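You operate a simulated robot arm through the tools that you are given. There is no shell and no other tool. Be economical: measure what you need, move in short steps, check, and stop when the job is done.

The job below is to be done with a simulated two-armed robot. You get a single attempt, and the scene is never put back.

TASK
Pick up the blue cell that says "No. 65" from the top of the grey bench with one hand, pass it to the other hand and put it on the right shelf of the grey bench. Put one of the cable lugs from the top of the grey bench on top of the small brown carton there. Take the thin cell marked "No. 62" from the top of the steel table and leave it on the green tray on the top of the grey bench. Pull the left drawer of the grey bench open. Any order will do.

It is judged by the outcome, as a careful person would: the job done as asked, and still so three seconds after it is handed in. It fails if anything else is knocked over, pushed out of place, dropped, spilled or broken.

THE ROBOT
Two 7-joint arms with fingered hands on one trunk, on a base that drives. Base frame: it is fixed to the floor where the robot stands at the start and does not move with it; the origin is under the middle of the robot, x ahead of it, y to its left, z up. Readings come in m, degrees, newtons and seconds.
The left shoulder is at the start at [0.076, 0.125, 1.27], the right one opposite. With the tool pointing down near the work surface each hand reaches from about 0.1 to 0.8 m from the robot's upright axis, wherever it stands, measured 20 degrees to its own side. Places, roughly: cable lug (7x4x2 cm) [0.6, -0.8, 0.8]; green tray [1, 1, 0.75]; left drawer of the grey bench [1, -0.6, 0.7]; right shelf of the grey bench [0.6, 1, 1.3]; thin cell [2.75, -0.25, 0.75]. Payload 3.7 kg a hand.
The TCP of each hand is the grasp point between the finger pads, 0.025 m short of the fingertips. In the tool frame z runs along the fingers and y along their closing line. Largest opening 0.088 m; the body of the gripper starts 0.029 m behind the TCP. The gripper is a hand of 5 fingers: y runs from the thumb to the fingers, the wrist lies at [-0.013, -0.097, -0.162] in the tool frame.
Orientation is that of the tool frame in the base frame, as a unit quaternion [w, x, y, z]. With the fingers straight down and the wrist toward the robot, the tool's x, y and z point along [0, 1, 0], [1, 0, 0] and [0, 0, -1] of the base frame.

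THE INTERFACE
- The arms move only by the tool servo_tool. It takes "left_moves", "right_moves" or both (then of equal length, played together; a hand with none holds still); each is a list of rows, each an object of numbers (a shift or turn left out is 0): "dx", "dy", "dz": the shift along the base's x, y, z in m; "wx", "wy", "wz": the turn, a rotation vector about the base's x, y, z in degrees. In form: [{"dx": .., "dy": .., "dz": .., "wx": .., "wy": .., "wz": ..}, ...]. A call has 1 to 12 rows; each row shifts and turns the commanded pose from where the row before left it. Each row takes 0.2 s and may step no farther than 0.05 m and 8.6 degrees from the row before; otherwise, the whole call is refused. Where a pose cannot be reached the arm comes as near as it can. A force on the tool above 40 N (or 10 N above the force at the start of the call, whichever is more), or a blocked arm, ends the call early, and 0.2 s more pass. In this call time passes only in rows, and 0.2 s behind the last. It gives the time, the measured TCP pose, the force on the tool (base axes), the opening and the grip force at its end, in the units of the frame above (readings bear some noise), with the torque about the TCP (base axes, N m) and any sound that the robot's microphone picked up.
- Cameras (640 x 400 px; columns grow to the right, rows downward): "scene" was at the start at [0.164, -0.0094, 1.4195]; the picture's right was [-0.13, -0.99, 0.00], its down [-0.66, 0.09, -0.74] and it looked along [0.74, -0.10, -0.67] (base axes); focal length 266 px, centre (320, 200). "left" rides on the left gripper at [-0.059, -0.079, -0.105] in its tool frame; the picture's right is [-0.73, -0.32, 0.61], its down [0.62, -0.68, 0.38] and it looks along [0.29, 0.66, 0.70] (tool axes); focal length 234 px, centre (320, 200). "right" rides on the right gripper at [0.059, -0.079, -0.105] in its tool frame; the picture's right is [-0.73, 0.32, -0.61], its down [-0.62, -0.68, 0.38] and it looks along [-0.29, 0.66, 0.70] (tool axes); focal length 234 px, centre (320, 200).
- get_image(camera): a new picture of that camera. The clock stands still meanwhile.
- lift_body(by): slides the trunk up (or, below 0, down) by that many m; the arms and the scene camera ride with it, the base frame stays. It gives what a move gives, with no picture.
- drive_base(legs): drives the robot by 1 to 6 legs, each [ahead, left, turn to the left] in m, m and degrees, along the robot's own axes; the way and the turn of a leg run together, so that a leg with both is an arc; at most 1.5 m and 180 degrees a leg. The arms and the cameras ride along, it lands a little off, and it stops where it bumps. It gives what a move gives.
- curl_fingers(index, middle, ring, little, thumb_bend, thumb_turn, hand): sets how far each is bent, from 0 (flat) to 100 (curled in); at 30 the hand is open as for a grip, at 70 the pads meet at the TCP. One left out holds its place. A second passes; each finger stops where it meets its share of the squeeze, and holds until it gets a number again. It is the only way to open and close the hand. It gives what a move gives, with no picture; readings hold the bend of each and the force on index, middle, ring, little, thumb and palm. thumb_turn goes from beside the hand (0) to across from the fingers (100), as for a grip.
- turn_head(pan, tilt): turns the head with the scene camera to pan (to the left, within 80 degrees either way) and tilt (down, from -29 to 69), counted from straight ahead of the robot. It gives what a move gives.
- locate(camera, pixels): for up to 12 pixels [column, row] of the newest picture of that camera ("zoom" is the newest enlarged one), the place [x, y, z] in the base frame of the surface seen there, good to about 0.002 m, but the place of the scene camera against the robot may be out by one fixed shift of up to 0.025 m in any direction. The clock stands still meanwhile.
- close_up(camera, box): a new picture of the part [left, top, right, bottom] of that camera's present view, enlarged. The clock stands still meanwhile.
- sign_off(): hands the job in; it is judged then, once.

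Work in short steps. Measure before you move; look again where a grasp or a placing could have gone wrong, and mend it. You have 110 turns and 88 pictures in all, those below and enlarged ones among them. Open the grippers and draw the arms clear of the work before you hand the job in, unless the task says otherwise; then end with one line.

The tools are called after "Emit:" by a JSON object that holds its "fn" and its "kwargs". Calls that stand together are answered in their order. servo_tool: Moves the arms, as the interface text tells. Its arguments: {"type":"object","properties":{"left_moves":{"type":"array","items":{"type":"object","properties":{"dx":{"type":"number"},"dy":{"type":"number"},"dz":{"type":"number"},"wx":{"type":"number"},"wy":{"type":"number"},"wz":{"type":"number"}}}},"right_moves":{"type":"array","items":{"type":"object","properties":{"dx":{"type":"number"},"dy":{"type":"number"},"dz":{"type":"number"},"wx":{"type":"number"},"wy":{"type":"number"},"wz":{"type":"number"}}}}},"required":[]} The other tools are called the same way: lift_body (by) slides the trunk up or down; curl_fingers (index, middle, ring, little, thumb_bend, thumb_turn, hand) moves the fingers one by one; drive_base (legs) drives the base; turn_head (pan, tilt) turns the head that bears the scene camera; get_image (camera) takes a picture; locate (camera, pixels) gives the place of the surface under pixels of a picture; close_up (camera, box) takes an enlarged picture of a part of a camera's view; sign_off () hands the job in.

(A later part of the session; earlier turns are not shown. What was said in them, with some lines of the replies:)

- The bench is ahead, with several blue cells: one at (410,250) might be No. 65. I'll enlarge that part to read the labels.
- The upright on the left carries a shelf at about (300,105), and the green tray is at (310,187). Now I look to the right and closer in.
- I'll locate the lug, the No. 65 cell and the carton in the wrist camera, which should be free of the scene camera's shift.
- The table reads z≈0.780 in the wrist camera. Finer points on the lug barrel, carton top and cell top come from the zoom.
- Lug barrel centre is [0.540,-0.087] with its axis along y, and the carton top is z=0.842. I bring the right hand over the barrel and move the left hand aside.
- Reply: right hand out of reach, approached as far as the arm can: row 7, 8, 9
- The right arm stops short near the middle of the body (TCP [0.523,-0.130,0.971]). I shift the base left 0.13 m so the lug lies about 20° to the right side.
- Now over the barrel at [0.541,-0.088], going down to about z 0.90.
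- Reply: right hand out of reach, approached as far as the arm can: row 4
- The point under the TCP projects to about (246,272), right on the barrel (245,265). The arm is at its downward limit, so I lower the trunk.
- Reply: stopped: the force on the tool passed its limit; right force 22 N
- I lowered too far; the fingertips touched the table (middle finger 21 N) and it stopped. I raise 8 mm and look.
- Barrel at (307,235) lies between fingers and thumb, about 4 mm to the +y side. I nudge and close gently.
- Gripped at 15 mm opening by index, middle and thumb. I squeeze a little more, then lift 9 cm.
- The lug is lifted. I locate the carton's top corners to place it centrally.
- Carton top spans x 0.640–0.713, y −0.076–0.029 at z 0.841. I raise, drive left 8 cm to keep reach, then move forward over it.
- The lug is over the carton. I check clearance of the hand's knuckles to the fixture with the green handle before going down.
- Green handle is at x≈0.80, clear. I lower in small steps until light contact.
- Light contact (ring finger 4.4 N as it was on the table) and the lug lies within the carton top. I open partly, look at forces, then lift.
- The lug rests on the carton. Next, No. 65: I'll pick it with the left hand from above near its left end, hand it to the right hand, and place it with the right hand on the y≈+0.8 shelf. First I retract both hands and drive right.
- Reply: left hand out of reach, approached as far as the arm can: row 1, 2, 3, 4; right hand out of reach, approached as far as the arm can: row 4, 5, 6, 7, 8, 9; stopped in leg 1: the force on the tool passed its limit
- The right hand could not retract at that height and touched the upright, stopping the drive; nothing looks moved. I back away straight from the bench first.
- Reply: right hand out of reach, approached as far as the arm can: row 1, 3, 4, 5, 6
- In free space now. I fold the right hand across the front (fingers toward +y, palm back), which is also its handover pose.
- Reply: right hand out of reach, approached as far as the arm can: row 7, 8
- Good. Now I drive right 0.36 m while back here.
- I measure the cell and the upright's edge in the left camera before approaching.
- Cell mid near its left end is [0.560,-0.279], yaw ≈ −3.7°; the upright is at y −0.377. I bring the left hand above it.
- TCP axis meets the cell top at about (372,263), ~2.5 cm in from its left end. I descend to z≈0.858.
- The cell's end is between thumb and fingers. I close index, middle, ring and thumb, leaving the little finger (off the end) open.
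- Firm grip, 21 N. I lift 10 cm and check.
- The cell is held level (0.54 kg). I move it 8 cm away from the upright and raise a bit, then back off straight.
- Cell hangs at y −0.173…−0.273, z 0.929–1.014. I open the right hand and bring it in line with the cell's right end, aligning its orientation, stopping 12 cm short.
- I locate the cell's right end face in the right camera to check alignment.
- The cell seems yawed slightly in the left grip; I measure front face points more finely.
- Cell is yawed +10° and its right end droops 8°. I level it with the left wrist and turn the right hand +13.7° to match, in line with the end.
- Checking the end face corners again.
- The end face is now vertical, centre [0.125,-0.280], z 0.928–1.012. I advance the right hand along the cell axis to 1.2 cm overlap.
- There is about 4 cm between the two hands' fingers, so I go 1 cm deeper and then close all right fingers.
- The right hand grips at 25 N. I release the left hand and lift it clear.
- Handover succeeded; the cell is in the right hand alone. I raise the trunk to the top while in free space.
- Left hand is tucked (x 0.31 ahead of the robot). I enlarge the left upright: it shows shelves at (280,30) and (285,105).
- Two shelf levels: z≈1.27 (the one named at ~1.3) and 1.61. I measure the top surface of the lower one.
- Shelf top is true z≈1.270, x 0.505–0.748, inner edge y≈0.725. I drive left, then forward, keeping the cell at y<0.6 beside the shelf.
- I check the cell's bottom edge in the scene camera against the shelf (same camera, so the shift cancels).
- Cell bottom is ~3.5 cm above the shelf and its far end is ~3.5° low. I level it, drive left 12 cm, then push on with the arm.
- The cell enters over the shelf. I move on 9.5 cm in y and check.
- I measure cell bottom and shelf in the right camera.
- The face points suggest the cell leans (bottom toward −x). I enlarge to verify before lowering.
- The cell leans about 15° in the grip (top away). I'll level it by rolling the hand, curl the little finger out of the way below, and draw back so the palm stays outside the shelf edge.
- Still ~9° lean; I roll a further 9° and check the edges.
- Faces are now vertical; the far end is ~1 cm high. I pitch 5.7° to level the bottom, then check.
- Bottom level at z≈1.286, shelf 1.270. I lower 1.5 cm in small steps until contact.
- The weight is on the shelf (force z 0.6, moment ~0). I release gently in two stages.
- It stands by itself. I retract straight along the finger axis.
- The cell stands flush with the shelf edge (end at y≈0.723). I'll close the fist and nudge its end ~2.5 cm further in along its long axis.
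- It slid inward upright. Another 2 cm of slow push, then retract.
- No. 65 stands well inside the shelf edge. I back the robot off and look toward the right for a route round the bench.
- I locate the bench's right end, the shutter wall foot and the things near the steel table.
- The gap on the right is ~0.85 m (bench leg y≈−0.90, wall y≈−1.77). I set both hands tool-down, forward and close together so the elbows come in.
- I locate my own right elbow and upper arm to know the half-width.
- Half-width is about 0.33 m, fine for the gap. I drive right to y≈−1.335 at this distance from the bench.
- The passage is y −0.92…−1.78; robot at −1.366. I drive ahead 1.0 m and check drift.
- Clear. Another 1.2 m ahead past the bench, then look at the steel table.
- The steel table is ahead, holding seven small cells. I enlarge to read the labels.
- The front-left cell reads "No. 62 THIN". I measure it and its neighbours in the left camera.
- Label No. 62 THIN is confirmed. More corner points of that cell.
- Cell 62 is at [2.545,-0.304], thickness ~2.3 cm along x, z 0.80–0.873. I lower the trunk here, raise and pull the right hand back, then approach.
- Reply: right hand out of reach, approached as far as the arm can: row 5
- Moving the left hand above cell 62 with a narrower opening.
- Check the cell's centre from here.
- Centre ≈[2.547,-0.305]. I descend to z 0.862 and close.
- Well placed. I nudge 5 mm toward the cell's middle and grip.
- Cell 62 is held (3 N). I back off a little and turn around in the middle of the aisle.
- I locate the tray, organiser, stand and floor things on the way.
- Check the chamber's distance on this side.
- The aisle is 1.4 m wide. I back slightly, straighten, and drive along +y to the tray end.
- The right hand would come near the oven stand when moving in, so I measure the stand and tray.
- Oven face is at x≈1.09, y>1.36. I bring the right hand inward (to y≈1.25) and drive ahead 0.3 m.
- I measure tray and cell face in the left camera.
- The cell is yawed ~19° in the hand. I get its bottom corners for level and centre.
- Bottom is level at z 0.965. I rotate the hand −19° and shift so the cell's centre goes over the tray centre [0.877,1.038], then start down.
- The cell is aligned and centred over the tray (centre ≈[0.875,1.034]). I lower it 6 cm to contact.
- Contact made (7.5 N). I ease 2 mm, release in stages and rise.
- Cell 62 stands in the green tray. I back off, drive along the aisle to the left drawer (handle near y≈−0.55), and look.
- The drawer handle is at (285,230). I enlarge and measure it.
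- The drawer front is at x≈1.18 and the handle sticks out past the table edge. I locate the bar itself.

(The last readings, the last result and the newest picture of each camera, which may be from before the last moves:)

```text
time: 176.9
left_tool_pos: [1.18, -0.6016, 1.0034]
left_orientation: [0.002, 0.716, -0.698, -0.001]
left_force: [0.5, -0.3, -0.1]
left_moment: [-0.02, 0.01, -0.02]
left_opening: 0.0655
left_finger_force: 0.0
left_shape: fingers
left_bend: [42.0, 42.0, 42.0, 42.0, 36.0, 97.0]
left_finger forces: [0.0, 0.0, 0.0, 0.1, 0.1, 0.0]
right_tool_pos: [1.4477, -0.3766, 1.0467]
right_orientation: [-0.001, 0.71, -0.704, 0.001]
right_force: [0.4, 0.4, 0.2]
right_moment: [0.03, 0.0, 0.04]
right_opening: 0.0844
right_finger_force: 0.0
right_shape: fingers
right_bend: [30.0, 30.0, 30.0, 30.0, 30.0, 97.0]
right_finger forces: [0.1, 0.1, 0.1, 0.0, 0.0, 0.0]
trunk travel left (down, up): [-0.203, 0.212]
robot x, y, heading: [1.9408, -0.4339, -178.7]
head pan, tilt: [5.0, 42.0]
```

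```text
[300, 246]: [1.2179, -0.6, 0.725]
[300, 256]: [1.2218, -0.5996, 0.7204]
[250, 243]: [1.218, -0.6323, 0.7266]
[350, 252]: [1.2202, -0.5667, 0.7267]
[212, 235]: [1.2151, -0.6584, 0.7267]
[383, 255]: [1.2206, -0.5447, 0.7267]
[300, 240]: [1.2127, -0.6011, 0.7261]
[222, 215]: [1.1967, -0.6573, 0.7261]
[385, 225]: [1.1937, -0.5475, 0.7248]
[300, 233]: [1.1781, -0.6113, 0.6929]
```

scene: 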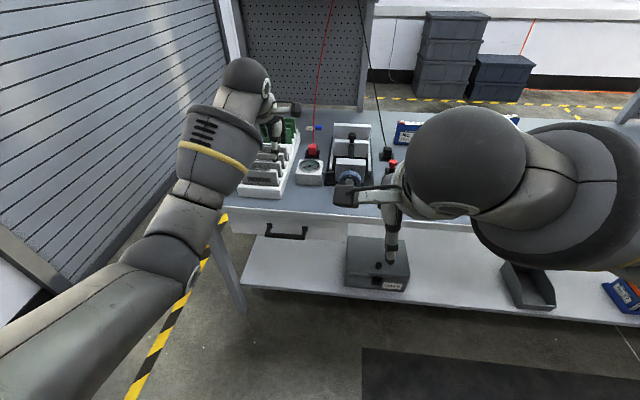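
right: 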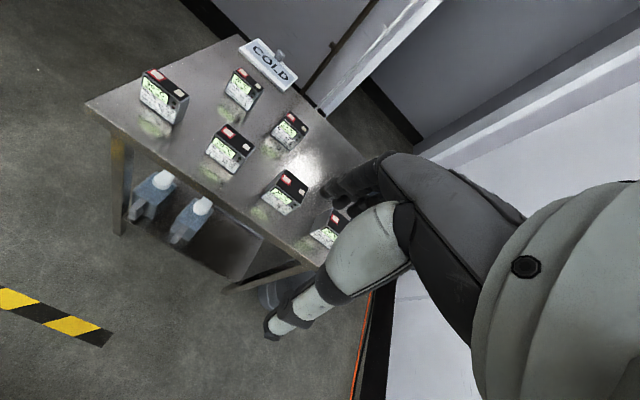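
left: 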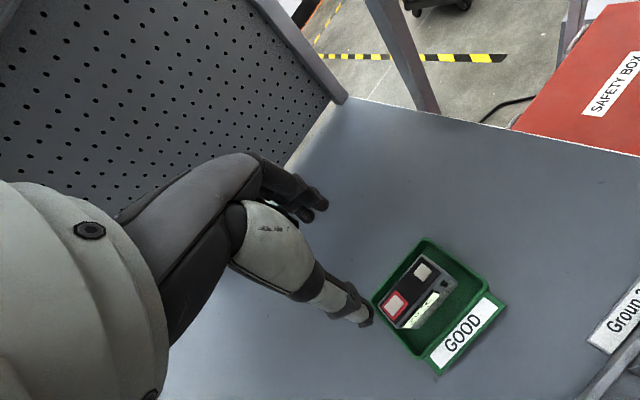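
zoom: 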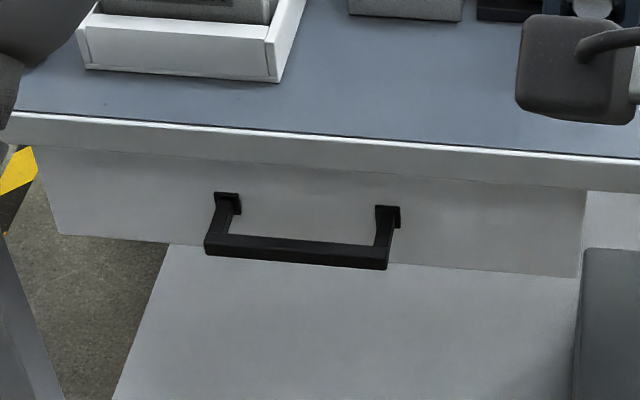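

Bar: x≈1.217, y −0.66…−0.545, top z≈0.708 true; table edge at x 1.19. I'll use a palm-down horizontal hand: back off, then pitch the left hand 90° while lowering.

Emit:
{"fn": "drive_base", "kwargs": {"legs": [[-0.22, 0, -1.3]]}}

Emit:
{"fn": "servo_tool", "kwargs": {"left_moves": [{"wy": 8.2, "dz": -0.018}, {"wy": 8.2, "dz": -0.018}, {"wy": 8.2, "dz": -0.018}, {"wy": 8.2, "dz": -0.018}, {"wy": 8.2, "dz": -0.018}, {"wy": 8.2, "dz": -0.018}, {"wy": 8.2, "dz": -0.018}, {"wy": 8.2, "dz": -0.018}, {"wy": 8.2, "dz": -0.018}, {"wy": 8.2, "dz": -0.018}, {"wy": 8.0, "dz": -0.018}, {}]}}

```text
time: 178.6
left_tool_pos: [1.3975, -0.5839, 1.0035]
left_orientation: [0.001, 0.71, -0.705, 0.0]
left_force: [0.7, 0.3, -0.7]
left_moment: [-0.02, -0.02, -0.01]
left_opening: 0.0654
left_finger_force: 0.1
left_shape: fingers
left_bend: [42.0, 42.0, 42.0, 42.0, 36.0, 97.0]
left_finger forces: [0.0, 0.0, 0.1, 0.0, 0.1, 0.0]
right_tool_pos: [1.6708, -0.3658, 1.0466]
right_orientation: [0.002, -0.704, 0.71, -0.001]
right_force: [1.0, 0.2, 0.3]
right_moment: [0.01, 0.02, -0.02]
right_opening: 0.0847
right_finger_force: 0.0
right_shape: fingers
right_bend: [30.0, 30.0, 30.0, 30.0, 30.0, 97.0]
right_finger forces: [0.0, 0.1, 0.0, 0.0, 0.1, 0.1]
trunk travel left (down, up): [-0.203, 0.212]
robot x, y, heading: [2.1578, -0.4294, -179.8]
head pan, tilt: [5.0, 42.0]
```

```text
time: 181.2
left_tool_pos: [1.4197, -0.5931, 0.8247]
left_orientation: [-0.499, -0.502, 0.496, 0.503]
left_force: [0.0, 0.0, -0.7]
left_moment: [0.02, 0.01, 0.04]
left_opening: 0.0655
left_finger_force: 0.0
left_shape: fingers
left_bend: [42.0, 42.0, 42.0, 42.0, 36.0, 97.0]
left_finger forces: [0.1, 0.1, 0.1, 0.1, 0.1, 0.0]
left hand out of reach, approached as far as the arm can: row 11
right_tool_pos: [1.6688, -0.3646, 1.0468]
right_orientation: [0.001, -0.704, 0.711, -0.001]
right_force: [1.0, -0.3, 0.3]
right_moment: [-0.03, -0.01, 0.0]
right_opening: 0.0844
right_finger_force: 0.1
right_shape: fingers
right_bend: [30.0, 30.0, 30.0, 30.0, 30.0, 97.0]
right_finger forces: [0.0, 0.0, 0.0, 0.0, 0.0, 0.1]
trunk travel left (down, up): [-0.203, 0.212]
robot x, y, heading: [2.1639, -0.4266, -179.7]
head pan, tilt: [5.0, 42.0]
```

Hand is horizontal at z 0.825. I lower the trunk 0.12 m and look with the left camera at the handle.

Emit:
{"fn": "lift_body", "kwargs": {"by": -0.12}}

Emit:
{"fn": "get_image", "kwargs": {"camera": "left"}}

```text
time: 182.7
left_tool_pos: [1.4204, -0.592, 0.7093]
left_orientation: [-0.499, -0.501, 0.497, 0.503]
left_force: [-0.2, 0.2, 0.4]
left_moment: [0.0, -0.01, -0.01]
left_opening: 0.0657
left_finger_force: 0.0
left_shape: fingers
left_bend: [42.0, 42.0, 42.0, 42.0, 36.0, 97.0]
left_finger forces: [0.0, 0.1, 0.0, 0.0, 0.0, 0.0]
right_tool_pos: [1.6504, -0.3669, 0.8298]
right_orientation: [0.105, -0.696, 0.703, -0.102]
right_force: [-0.8, 0.0, -0.4]
right_moment: [0.01, -0.01, 0.01]
right_opening: 0.0844
right_finger_force: 0.1
right_shape: fingers
right_bend: [30.0, 30.0, 30.0, 30.0, 30.0, 97.0]
right_finger forces: [0.0, 0.0, 0.0, 0.1, 0.1, 0.0]
trunk travel left (down, up): [-0.083, 0.332]
robot x, y, heading: [2.1631, -0.4269, -179.8]
head pan, tilt: [5.0, 42.0]
```

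```text
12 pictures are left
```

left: 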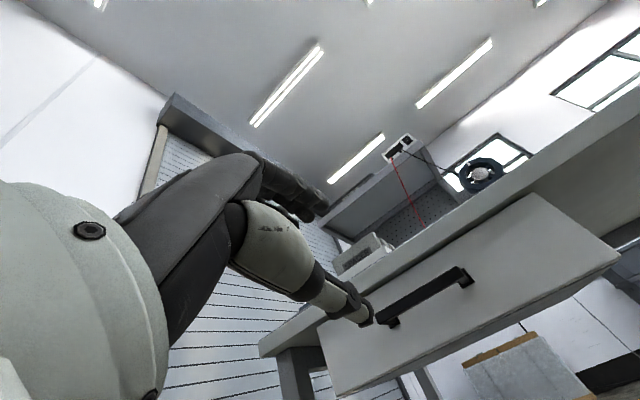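

The handle bar is seen from (382,318) to (470,273). I locate it.

Emit:
{"fn": "locate", "kwargs": {"camera": "left", "pixels": [[385, 316], [425, 292], [463, 271], [425, 298], [425, 288], [415, 260], [450, 320], [470, 285], [410, 250]]}}

```text
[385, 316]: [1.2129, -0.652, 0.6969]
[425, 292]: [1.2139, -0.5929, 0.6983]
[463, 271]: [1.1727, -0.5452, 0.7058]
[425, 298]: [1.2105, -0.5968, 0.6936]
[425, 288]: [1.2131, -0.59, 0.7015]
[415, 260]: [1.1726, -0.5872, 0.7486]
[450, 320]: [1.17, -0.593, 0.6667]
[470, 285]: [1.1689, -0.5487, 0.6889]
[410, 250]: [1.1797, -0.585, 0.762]
```

Bar centre is [1.208, -0.598, 0.698]. I lower 1.1 cm and drive ahead 0.17 m.

Emit:
{"fn": "lift_body", "kwargs": {"by": -0.011}}

Emit:
{"fn": "drive_base", "kwargs": {"legs": [[0.17, 0, 0]]}}

Emit:
{"fn": "get_image", "kwargs": {"camera": "left"}}

```text
time: 183.3
left_tool_pos: [1.4196, -0.5924, 0.6987]
left_orientation: [-0.499, -0.501, 0.497, 0.504]
left_force: [-0.6, -0.2, 0.6]
left_moment: [0.0, -0.01, 0.04]
left_opening: 0.0656
left_finger_force: 0.0
left_shape: fingers
left_bend: [42.0, 42.0, 42.0, 42.0, 36.0, 97.0]
left_finger forces: [0.0, 0.0, 0.0, 0.0, 0.0, 0.1]
right_tool_pos: [1.649, -0.3654, 0.8168]
right_orientation: [0.109, -0.696, 0.702, -0.104]
right_force: [0.1, 0.7, -0.6]
right_moment: [0.0, 0.01, -0.02]
right_opening: 0.0845
right_finger_force: 0.1
right_shape: fingers
right_bend: [30.0, 30.0, 30.0, 30.0, 30.0, 97.0]
right_finger forces: [0.0, 0.1, 0.0, 0.1, 0.1, 0.0]
trunk travel left (down, up): [-0.072, 0.343]
robot x, y, heading: [2.1617, -0.4297, -179.6]
head pan, tilt: [5.0, 42.0]
```

```text
time: 184.7
left_tool_pos: [1.2526, -0.5931, 0.6959]
left_orientation: [-0.498, -0.501, 0.498, 0.502]
left_force: [-0.7, 0.0, 0.2]
left_moment: [-0.01, 0.0, -0.01]
left_opening: 0.0652
left_finger_force: 0.0
left_shape: fingers
left_bend: [42.0, 42.0, 42.0, 42.0, 36.0, 97.0]
left_finger forces: [0.0, 0.0, 0.0, 0.0, 0.0, 0.0]
right_tool_pos: [1.482, -0.3652, 0.8169]
right_orientation: [0.11, -0.695, 0.703, -0.106]
right_force: [-0.2, 0.0, -0.1]
right_moment: [0.01, -0.01, 0.01]
right_opening: 0.0845
right_finger_force: 0.1
right_shape: fingers
right_bend: [30.0, 30.0, 30.0, 30.0, 30.0, 97.0]
right_finger forces: [0.1, 0.1, 0.0, 0.0, 0.0, 0.0]
trunk travel left (down, up): [-0.072, 0.343]
robot x, y, heading: [1.9966, -0.4258, -180.1]
head pan, tilt: [5.0, 42.0]
```

```text
11 pictures are left
```

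left: 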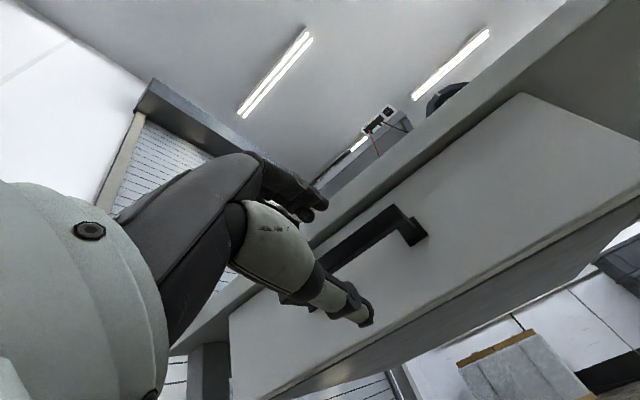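

Fingers are above and thumb below the bar. I advance 4.5 cm more.

Emit:
{"fn": "drive_base", "kwargs": {"legs": [[0.045, 0, 0]]}}

Emit:
{"fn": "get_image", "kwargs": {"camera": "left"}}

```text
time: 185.6
left_tool_pos: [1.2064, -0.5934, 0.695]
left_orientation: [-0.498, -0.501, 0.498, 0.502]
left_force: [-0.6, 0.3, 0.0]
left_moment: [0.05, 0.01, 0.02]
left_opening: 0.0656
left_finger_force: 0.1
left_shape: fingers
left_bend: [42.0, 42.0, 42.0, 42.0, 36.0, 97.0]
left_finger forces: [0.1, 0.0, 0.1, 0.1, 0.0, 0.0]
right_tool_pos: [1.4366, -0.3667, 0.816]
right_orientation: [0.109, -0.695, 0.703, -0.106]
right_force: [-0.8, 0.1, 0.0]
right_moment: [0.02, -0.01, 0.02]
right_opening: 0.0847
right_finger_force: 0.1
right_shape: fingers
right_bend: [30.0, 30.0, 30.0, 30.0, 30.0, 97.0]
right_finger forces: [0.0, 0.0, 0.0, 0.1, 0.0, 0.0]
trunk travel left (down, up): [-0.072, 0.343]
robot x, y, heading: [1.9522, -0.4309, -179.9]
head pan, tilt: [5.0, 42.0]
```

```text
10 pictures are left
```

left: 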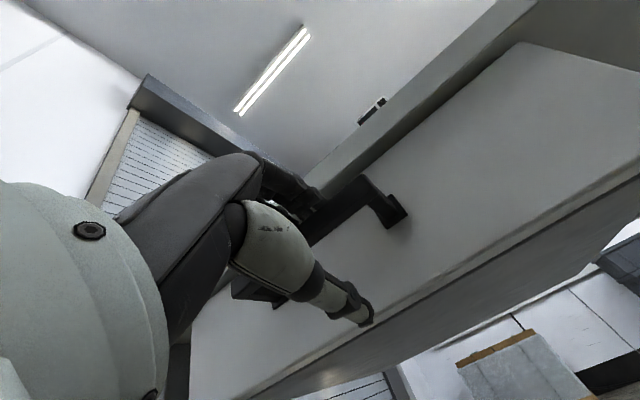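

TCP is on the bar. I close index, middle, ring and thumb on it.

Emit:
{"fn": "curl_fingers", "kwargs": {"hand": "left", "index": 72, "middle": 72, "ring": 72, "thumb_bend": 70}}

Emit:
{"fn": "curl_fingers", "kwargs": {"hand": "left", "index": 90, "middle": 90, "ring": 90, "thumb_bend": 85}}

Emit:
{"fn": "get_image", "kwargs": {"camera": "left"}}

```text
time: 186.6
left_tool_pos: [1.2076, -0.5929, 0.6973]
left_orientation: [-0.499, -0.5, 0.498, 0.503]
left_force: [-2.4, 0.2, 5.6]
left_moment: [0.0, 0.01, -0.05]
left_opening: 0.0001
left_finger_force: 3.1
left_shape: fingers
left_bend: [72.0, 72.0, 72.0, 42.0, 70.0, 97.0]
left_finger forces: [4.0, 0.0, 1.7, 0.1, 0.0, 0.0]
right_tool_pos: [1.4372, -0.3662, 0.816]
right_orientation: [0.109, -0.695, 0.703, -0.106]
right_force: [-0.3, 0.5, -0.9]
right_moment: [-0.02, 0.02, 0.02]
right_opening: 0.0842
right_finger_force: 0.0
right_shape: fingers
right_bend: [30.0, 30.0, 30.0, 30.0, 30.0, 97.0]
right_finger forces: [0.0, 0.0, 0.0, 0.1, 0.0, 0.0]
trunk travel left (down, up): [-0.072, 0.343]
robot x, y, heading: [1.949, -0.4314, -179.7]
head pan, tilt: [5.0, 42.0]
```

```text
time: 187.6
left_tool_pos: [1.2077, -0.5931, 0.6964]
left_orientation: [-0.499, -0.501, 0.499, 0.502]
left_force: [-1.4, -2.3, 7.2]
left_moment: [-0.41, -0.34, -0.6]
left_opening: 0.0
left_finger_force: 32.1
left_shape: fingers
left_bend: [80.0, 87.0, 86.0, 42.0, 79.0, 97.0]
left_finger forces: [0.1, 8.6, 19.4, 0.0, 37.6, 0.0]
right_tool_pos: [1.4369, -0.3662, 0.8157]
right_orientation: [0.109, -0.695, 0.703, -0.106]
right_force: [0.6, 0.0, -0.2]
right_moment: [0.0, -0.01, 0.0]
right_opening: 0.0845
right_finger_force: 0.1
right_shape: fingers
right_bend: [30.0, 30.0, 30.0, 30.0, 30.0, 97.0]
right_finger forces: [0.0, 0.1, 0.0, 0.0, 0.1, 0.0]
trunk travel left (down, up): [-0.072, 0.343]
robot x, y, heading: [1.9512, -0.429, -180.0]
head pan, tilt: [5.0, 42.0]
```

```text
9 pictures are left
```

left: 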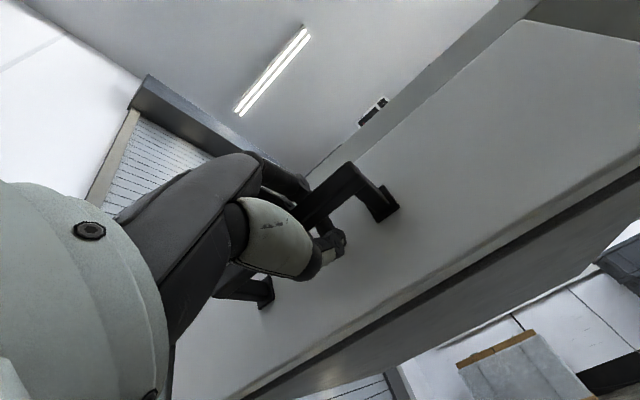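

The bar is hooked inside the closed hand. I pull by driving back 0.12 m first.

Emit:
{"fn": "drive_base", "kwargs": {"legs": [[-0.12, 0, 0]]}}

Emit:
{"fn": "get_image", "kwargs": {"camera": "left"}}

```text
time: 188.8
left_tool_pos: [1.3273, -0.593, 0.6962]
left_orientation: [-0.498, -0.501, 0.498, 0.504]
left_force: [0.3, -11.3, 5.7]
left_moment: [-0.3, -0.35, -0.6]
left_opening: 0.0001
left_finger_force: 33.2
left_shape: fingers
left_bend: [81.0, 88.0, 87.0, 42.0, 79.0, 98.0]
left_finger forces: [0.1, 8.8, 18.5, 0.1, 38.6, 0.1]
right_tool_pos: [1.5586, -0.3657, 0.817]
right_orientation: [0.109, -0.693, 0.704, -0.106]
right_force: [0.0, 0.2, 0.6]
right_moment: [0.02, 0.01, 0.01]
right_opening: 0.0846
right_finger_force: 0.0
right_shape: fingers
right_bend: [30.0, 30.0, 30.0, 30.0, 30.0, 97.0]
right_finger forces: [0.0, 0.1, 0.1, 0.0, 0.1, 0.0]
trunk travel left (down, up): [-0.072, 0.343]
robot x, y, heading: [2.0704, -0.4283, -179.7]
head pan, tilt: [5.0, 42.0]
```

```text
8 pictures are left
```

left: 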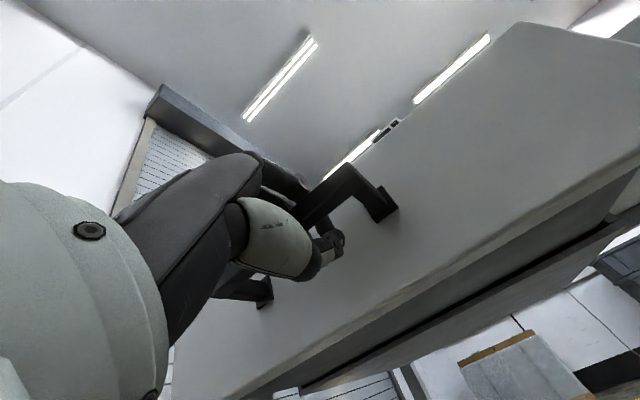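

The drawer is following (12 cm). The steel table is behind me, so I pull the rest with the arm.

Emit:
{"fn": "servo_tool", "kwargs": {"left_moves": [{"dx": 0.025}, {"dx": 0.025}, {"dx": 0.025}, {"dx": 0.025}, {"dx": 0.02}, {}]}}

```text
time: 190.2
left_tool_pos: [1.4502, -0.5915, 0.6959]
left_orientation: [-0.498, -0.501, 0.498, 0.503]
left_force: [0.8, -15.6, 7.2]
left_moment: [-0.27, -0.31, -0.61]
left_opening: 0.0
left_finger_force: 29.5
left_shape: fingers
left_bend: [82.0, 88.0, 87.0, 42.0, 81.0, 98.0]
left_finger forces: [0.0, 7.2, 16.7, 0.0, 36.3, 0.0]
right_tool_pos: [1.5584, -0.3652, 0.8157]
right_orientation: [0.109, -0.695, 0.703, -0.106]
right_force: [0.5, -0.4, 0.4]
right_moment: [0.0, -0.01, -0.01]
right_opening: 0.0843
right_finger_force: 0.0
right_shape: fingers
right_bend: [30.0, 30.0, 30.0, 30.0, 30.0, 97.0]
right_finger forces: [0.1, 0.1, 0.1, 0.0, 0.0, 0.0]
trunk travel left (down, up): [-0.072, 0.343]
robot x, y, heading: [2.0735, -0.4297, -179.8]
head pan, tilt: [5.0, 42.0]
```

24 cm open. I release the bar and draw the hand straight back.

Emit:
{"fn": "curl_fingers", "kwargs": {"hand": "left", "index": 42, "middle": 42, "ring": 42, "thumb_bend": 36}}

Emit:
{"fn": "servo_tool", "kwargs": {"left_moves": [{"dx": 0.02}, {"dx": 0.03}, {"dx": 0.03}, {"dx": 0.02}, {}]}}

Emit:
{"fn": "get_image", "kwargs": {"camera": "scene"}}

```text
time: 191.2
left_tool_pos: [1.448, -0.59, 0.6947]
left_orientation: [-0.497, -0.5, 0.499, 0.503]
left_force: [0.1, -0.9, -0.6]
left_moment: [-0.01, 0.05, 0.02]
left_opening: 0.0651
left_finger_force: 0.2
left_shape: fingers
left_bend: [42.0, 42.0, 42.0, 42.0, 36.0, 97.0]
left_finger forces: [0.0, 0.3, 0.1, 0.0, 0.1, 0.2]
right_tool_pos: [1.5576, -0.3648, 0.8159]
right_orientation: [0.11, -0.694, 0.703, -0.107]
right_force: [-0.1, -1.2, 0.3]
right_moment: [0.0, -0.02, 0.01]
right_opening: 0.0845
right_finger_force: 0.1
right_shape: fingers
right_bend: [30.0, 30.0, 30.0, 30.0, 30.0, 97.0]
right_finger forces: [0.0, 0.0, 0.1, 0.0, 0.0, 0.0]
trunk travel left (down, up): [-0.072, 0.343]
robot x, y, heading: [2.0665, -0.4263, -180.0]
head pan, tilt: [5.0, 42.0]
```

```text
time: 192.4
left_tool_pos: [1.5444, -0.5912, 0.7032]
left_orientation: [-0.504, -0.495, 0.493, 0.507]
left_force: [0.2, -0.5, 0.0]
left_moment: [-0.02, -0.03, 0.0]
left_opening: 0.0655
left_finger_force: 0.1
left_shape: fingers
left_bend: [42.0, 42.0, 42.0, 42.0, 36.0, 97.0]
left_finger forces: [0.0, 0.0, 0.0, 0.0, 0.0, 0.0]
right_tool_pos: [1.5575, -0.3628, 0.8176]
right_orientation: [0.108, -0.694, 0.704, -0.106]
right_force: [0.0, -1.1, -0.2]
right_moment: [-0.02, 0.01, -0.02]
right_opening: 0.0844
right_finger_force: 0.1
right_shape: fingers
right_bend: [30.0, 30.0, 30.0, 30.0, 30.0, 97.0]
right_finger forces: [0.2, 0.1, 0.0, 0.0, 0.0, 0.0]
trunk travel left (down, up): [-0.072, 0.343]
robot x, y, heading: [2.0686, -0.43, -179.7]
head pan, tilt: [5.0, 42.0]
```

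```text
7 pictures are left
```

scene: 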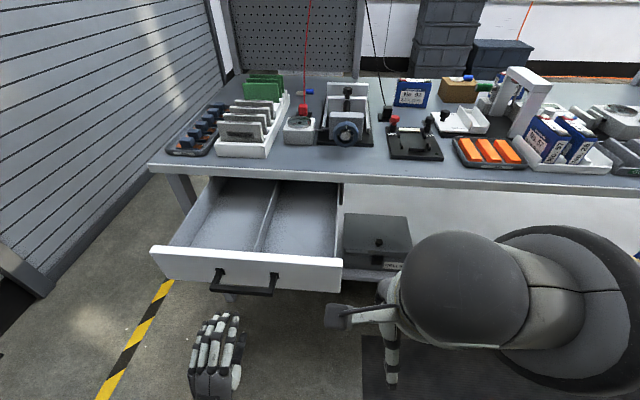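

The drawer stands open and the lug is on the carton (462,80). I move aside along the aisle and verify tray and shelf.

Emit:
{"fn": "drive_base", "kwargs": {"legs": [[0, -0.6, 0]]}}

Emit:
{"fn": "turn_head", "kwargs": {"pan": -25, "tilt": 22}}

Emit:
{"fn": "get_image", "kwargs": {"camera": "scene"}}

Emit:
{"fn": "turn_head", "kwargs": {"pan": 20, "tilt": 30}}

Emit:
{"fn": "get_image", "kwargs": {"camera": "scene"}}

```text
time: 195.8
left_tool_pos: [1.5462, 0.0176, 0.7046]
left_orientation: [-0.501, -0.492, 0.495, 0.511]
left_force: [0.1, -0.3, 0.3]
left_moment: [0.0, 0.02, 0.01]
left_opening: 0.0654
left_finger_force: 0.1
left_shape: fingers
left_bend: [42.0, 42.0, 42.0, 42.0, 36.0, 97.0]
left_finger forces: [0.0, 0.0, 0.0, 0.0, 0.1, 0.0]
right_tool_pos: [1.5611, 0.243, 0.8162]
right_orientation: [0.108, -0.69, 0.708, -0.107]
right_force: [0.1, 0.1, 0.9]
right_moment: [0.02, -0.03, 0.02]
right_opening: 0.0846
right_finger_force: 0.0
right_shape: fingers
right_bend: [30.0, 30.0, 30.0, 30.0, 30.0, 97.0]
right_finger forces: [0.1, 0.0, 0.0, 0.1, 0.1, 0.0]
trunk travel left (down, up): [-0.072, 0.343]
robot x, y, heading: [2.0743, 0.169, 179.3]
head pan, tilt: [5.0, 42.0]
```

```text
time: 196.8
left_tool_pos: [1.5449, 0.0166, 0.7036]
left_orientation: [-0.501, -0.49, 0.495, 0.513]
left_force: [0.6, 0.8, -0.2]
left_moment: [-0.01, 0.02, 0.0]
left_opening: 0.0655
left_finger_force: 0.0
left_shape: fingers
left_bend: [42.0, 42.0, 42.0, 42.0, 36.0, 97.0]
left_finger forces: [0.0, 0.0, 0.1, 0.0, 0.0, 0.0]
right_tool_pos: [1.5609, 0.2446, 0.8163]
right_orientation: [0.108, -0.689, 0.708, -0.107]
right_force: [0.0, 0.1, 0.6]
right_moment: [0.0, 0.01, -0.04]
right_opening: 0.0844
right_finger_force: 0.1
right_shape: fingers
right_bend: [30.0, 30.0, 30.0, 30.0, 30.0, 97.0]
right_finger forces: [0.1, 0.1, 0.0, 0.1, 0.0, 0.0]
trunk travel left (down, up): [-0.072, 0.343]
robot x, y, heading: [2.0736, 0.1714, 179.4]
head pan, tilt: [-25.0, 22.0]
```

```text
6 pictures are left
```

scene: 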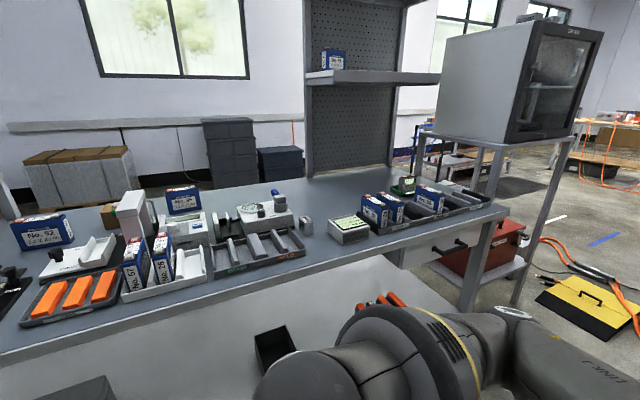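

```text
time: 197.9
left_tool_pos: [1.5449, 0.0158, 0.7051]
left_orientation: [-0.501, -0.491, 0.495, 0.512]
left_force: [0.3, 0.4, 0.1]
left_moment: [0.02, 0.02, 0.01]
left_opening: 0.0653
left_finger_force: 0.0
left_shape: fingers
left_bend: [42.0, 42.0, 42.0, 42.0, 36.0, 97.0]
left_finger forces: [0.1, 0.1, 0.1, 0.0, 0.0, 0.1]
right_tool_pos: [1.5615, 0.2427, 0.8175]
right_orientation: [0.108, -0.69, 0.707, -0.107]
right_force: [0.5, 0.2, 0.7]
right_moment: [0.02, -0.04, 0.01]
right_opening: 0.084
right_finger_force: 0.0
right_shape: fingers
right_bend: [30.0, 30.0, 30.0, 30.0, 30.0, 97.0]
right_finger forces: [0.0, 0.0, 0.0, 0.1, 0.1, 0.1]
trunk travel left (down, up): [-0.072, 0.343]
robot x, y, heading: [2.0739, 0.1698, 179.0]
head pan, tilt: [20.0, 30.0]
```

```text
5 pictures are left
```

scene: 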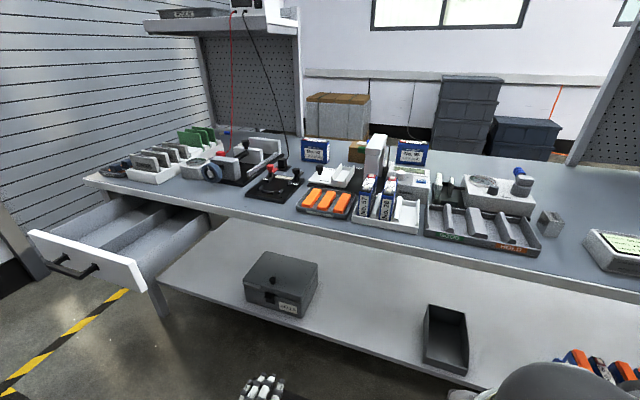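

The last pictures show No. 65 upright on the shelf (333,60), No. 62 in the tray (403,186), and the drawer open (90,255). The lug was on the carton in the picture before these. Hands are open and clear, so I hand the job in.

Emit:
{"fn": "sign_off", "kwargs": {}}

```text
The job is handed in.
```

All four parts are done: No. 65 was passed from the left hand to the right and stands on the right shelf, a cable lug lies on the small brown carton, No. 62 stands in the green tray, and the left drawer is open about 24 cm.
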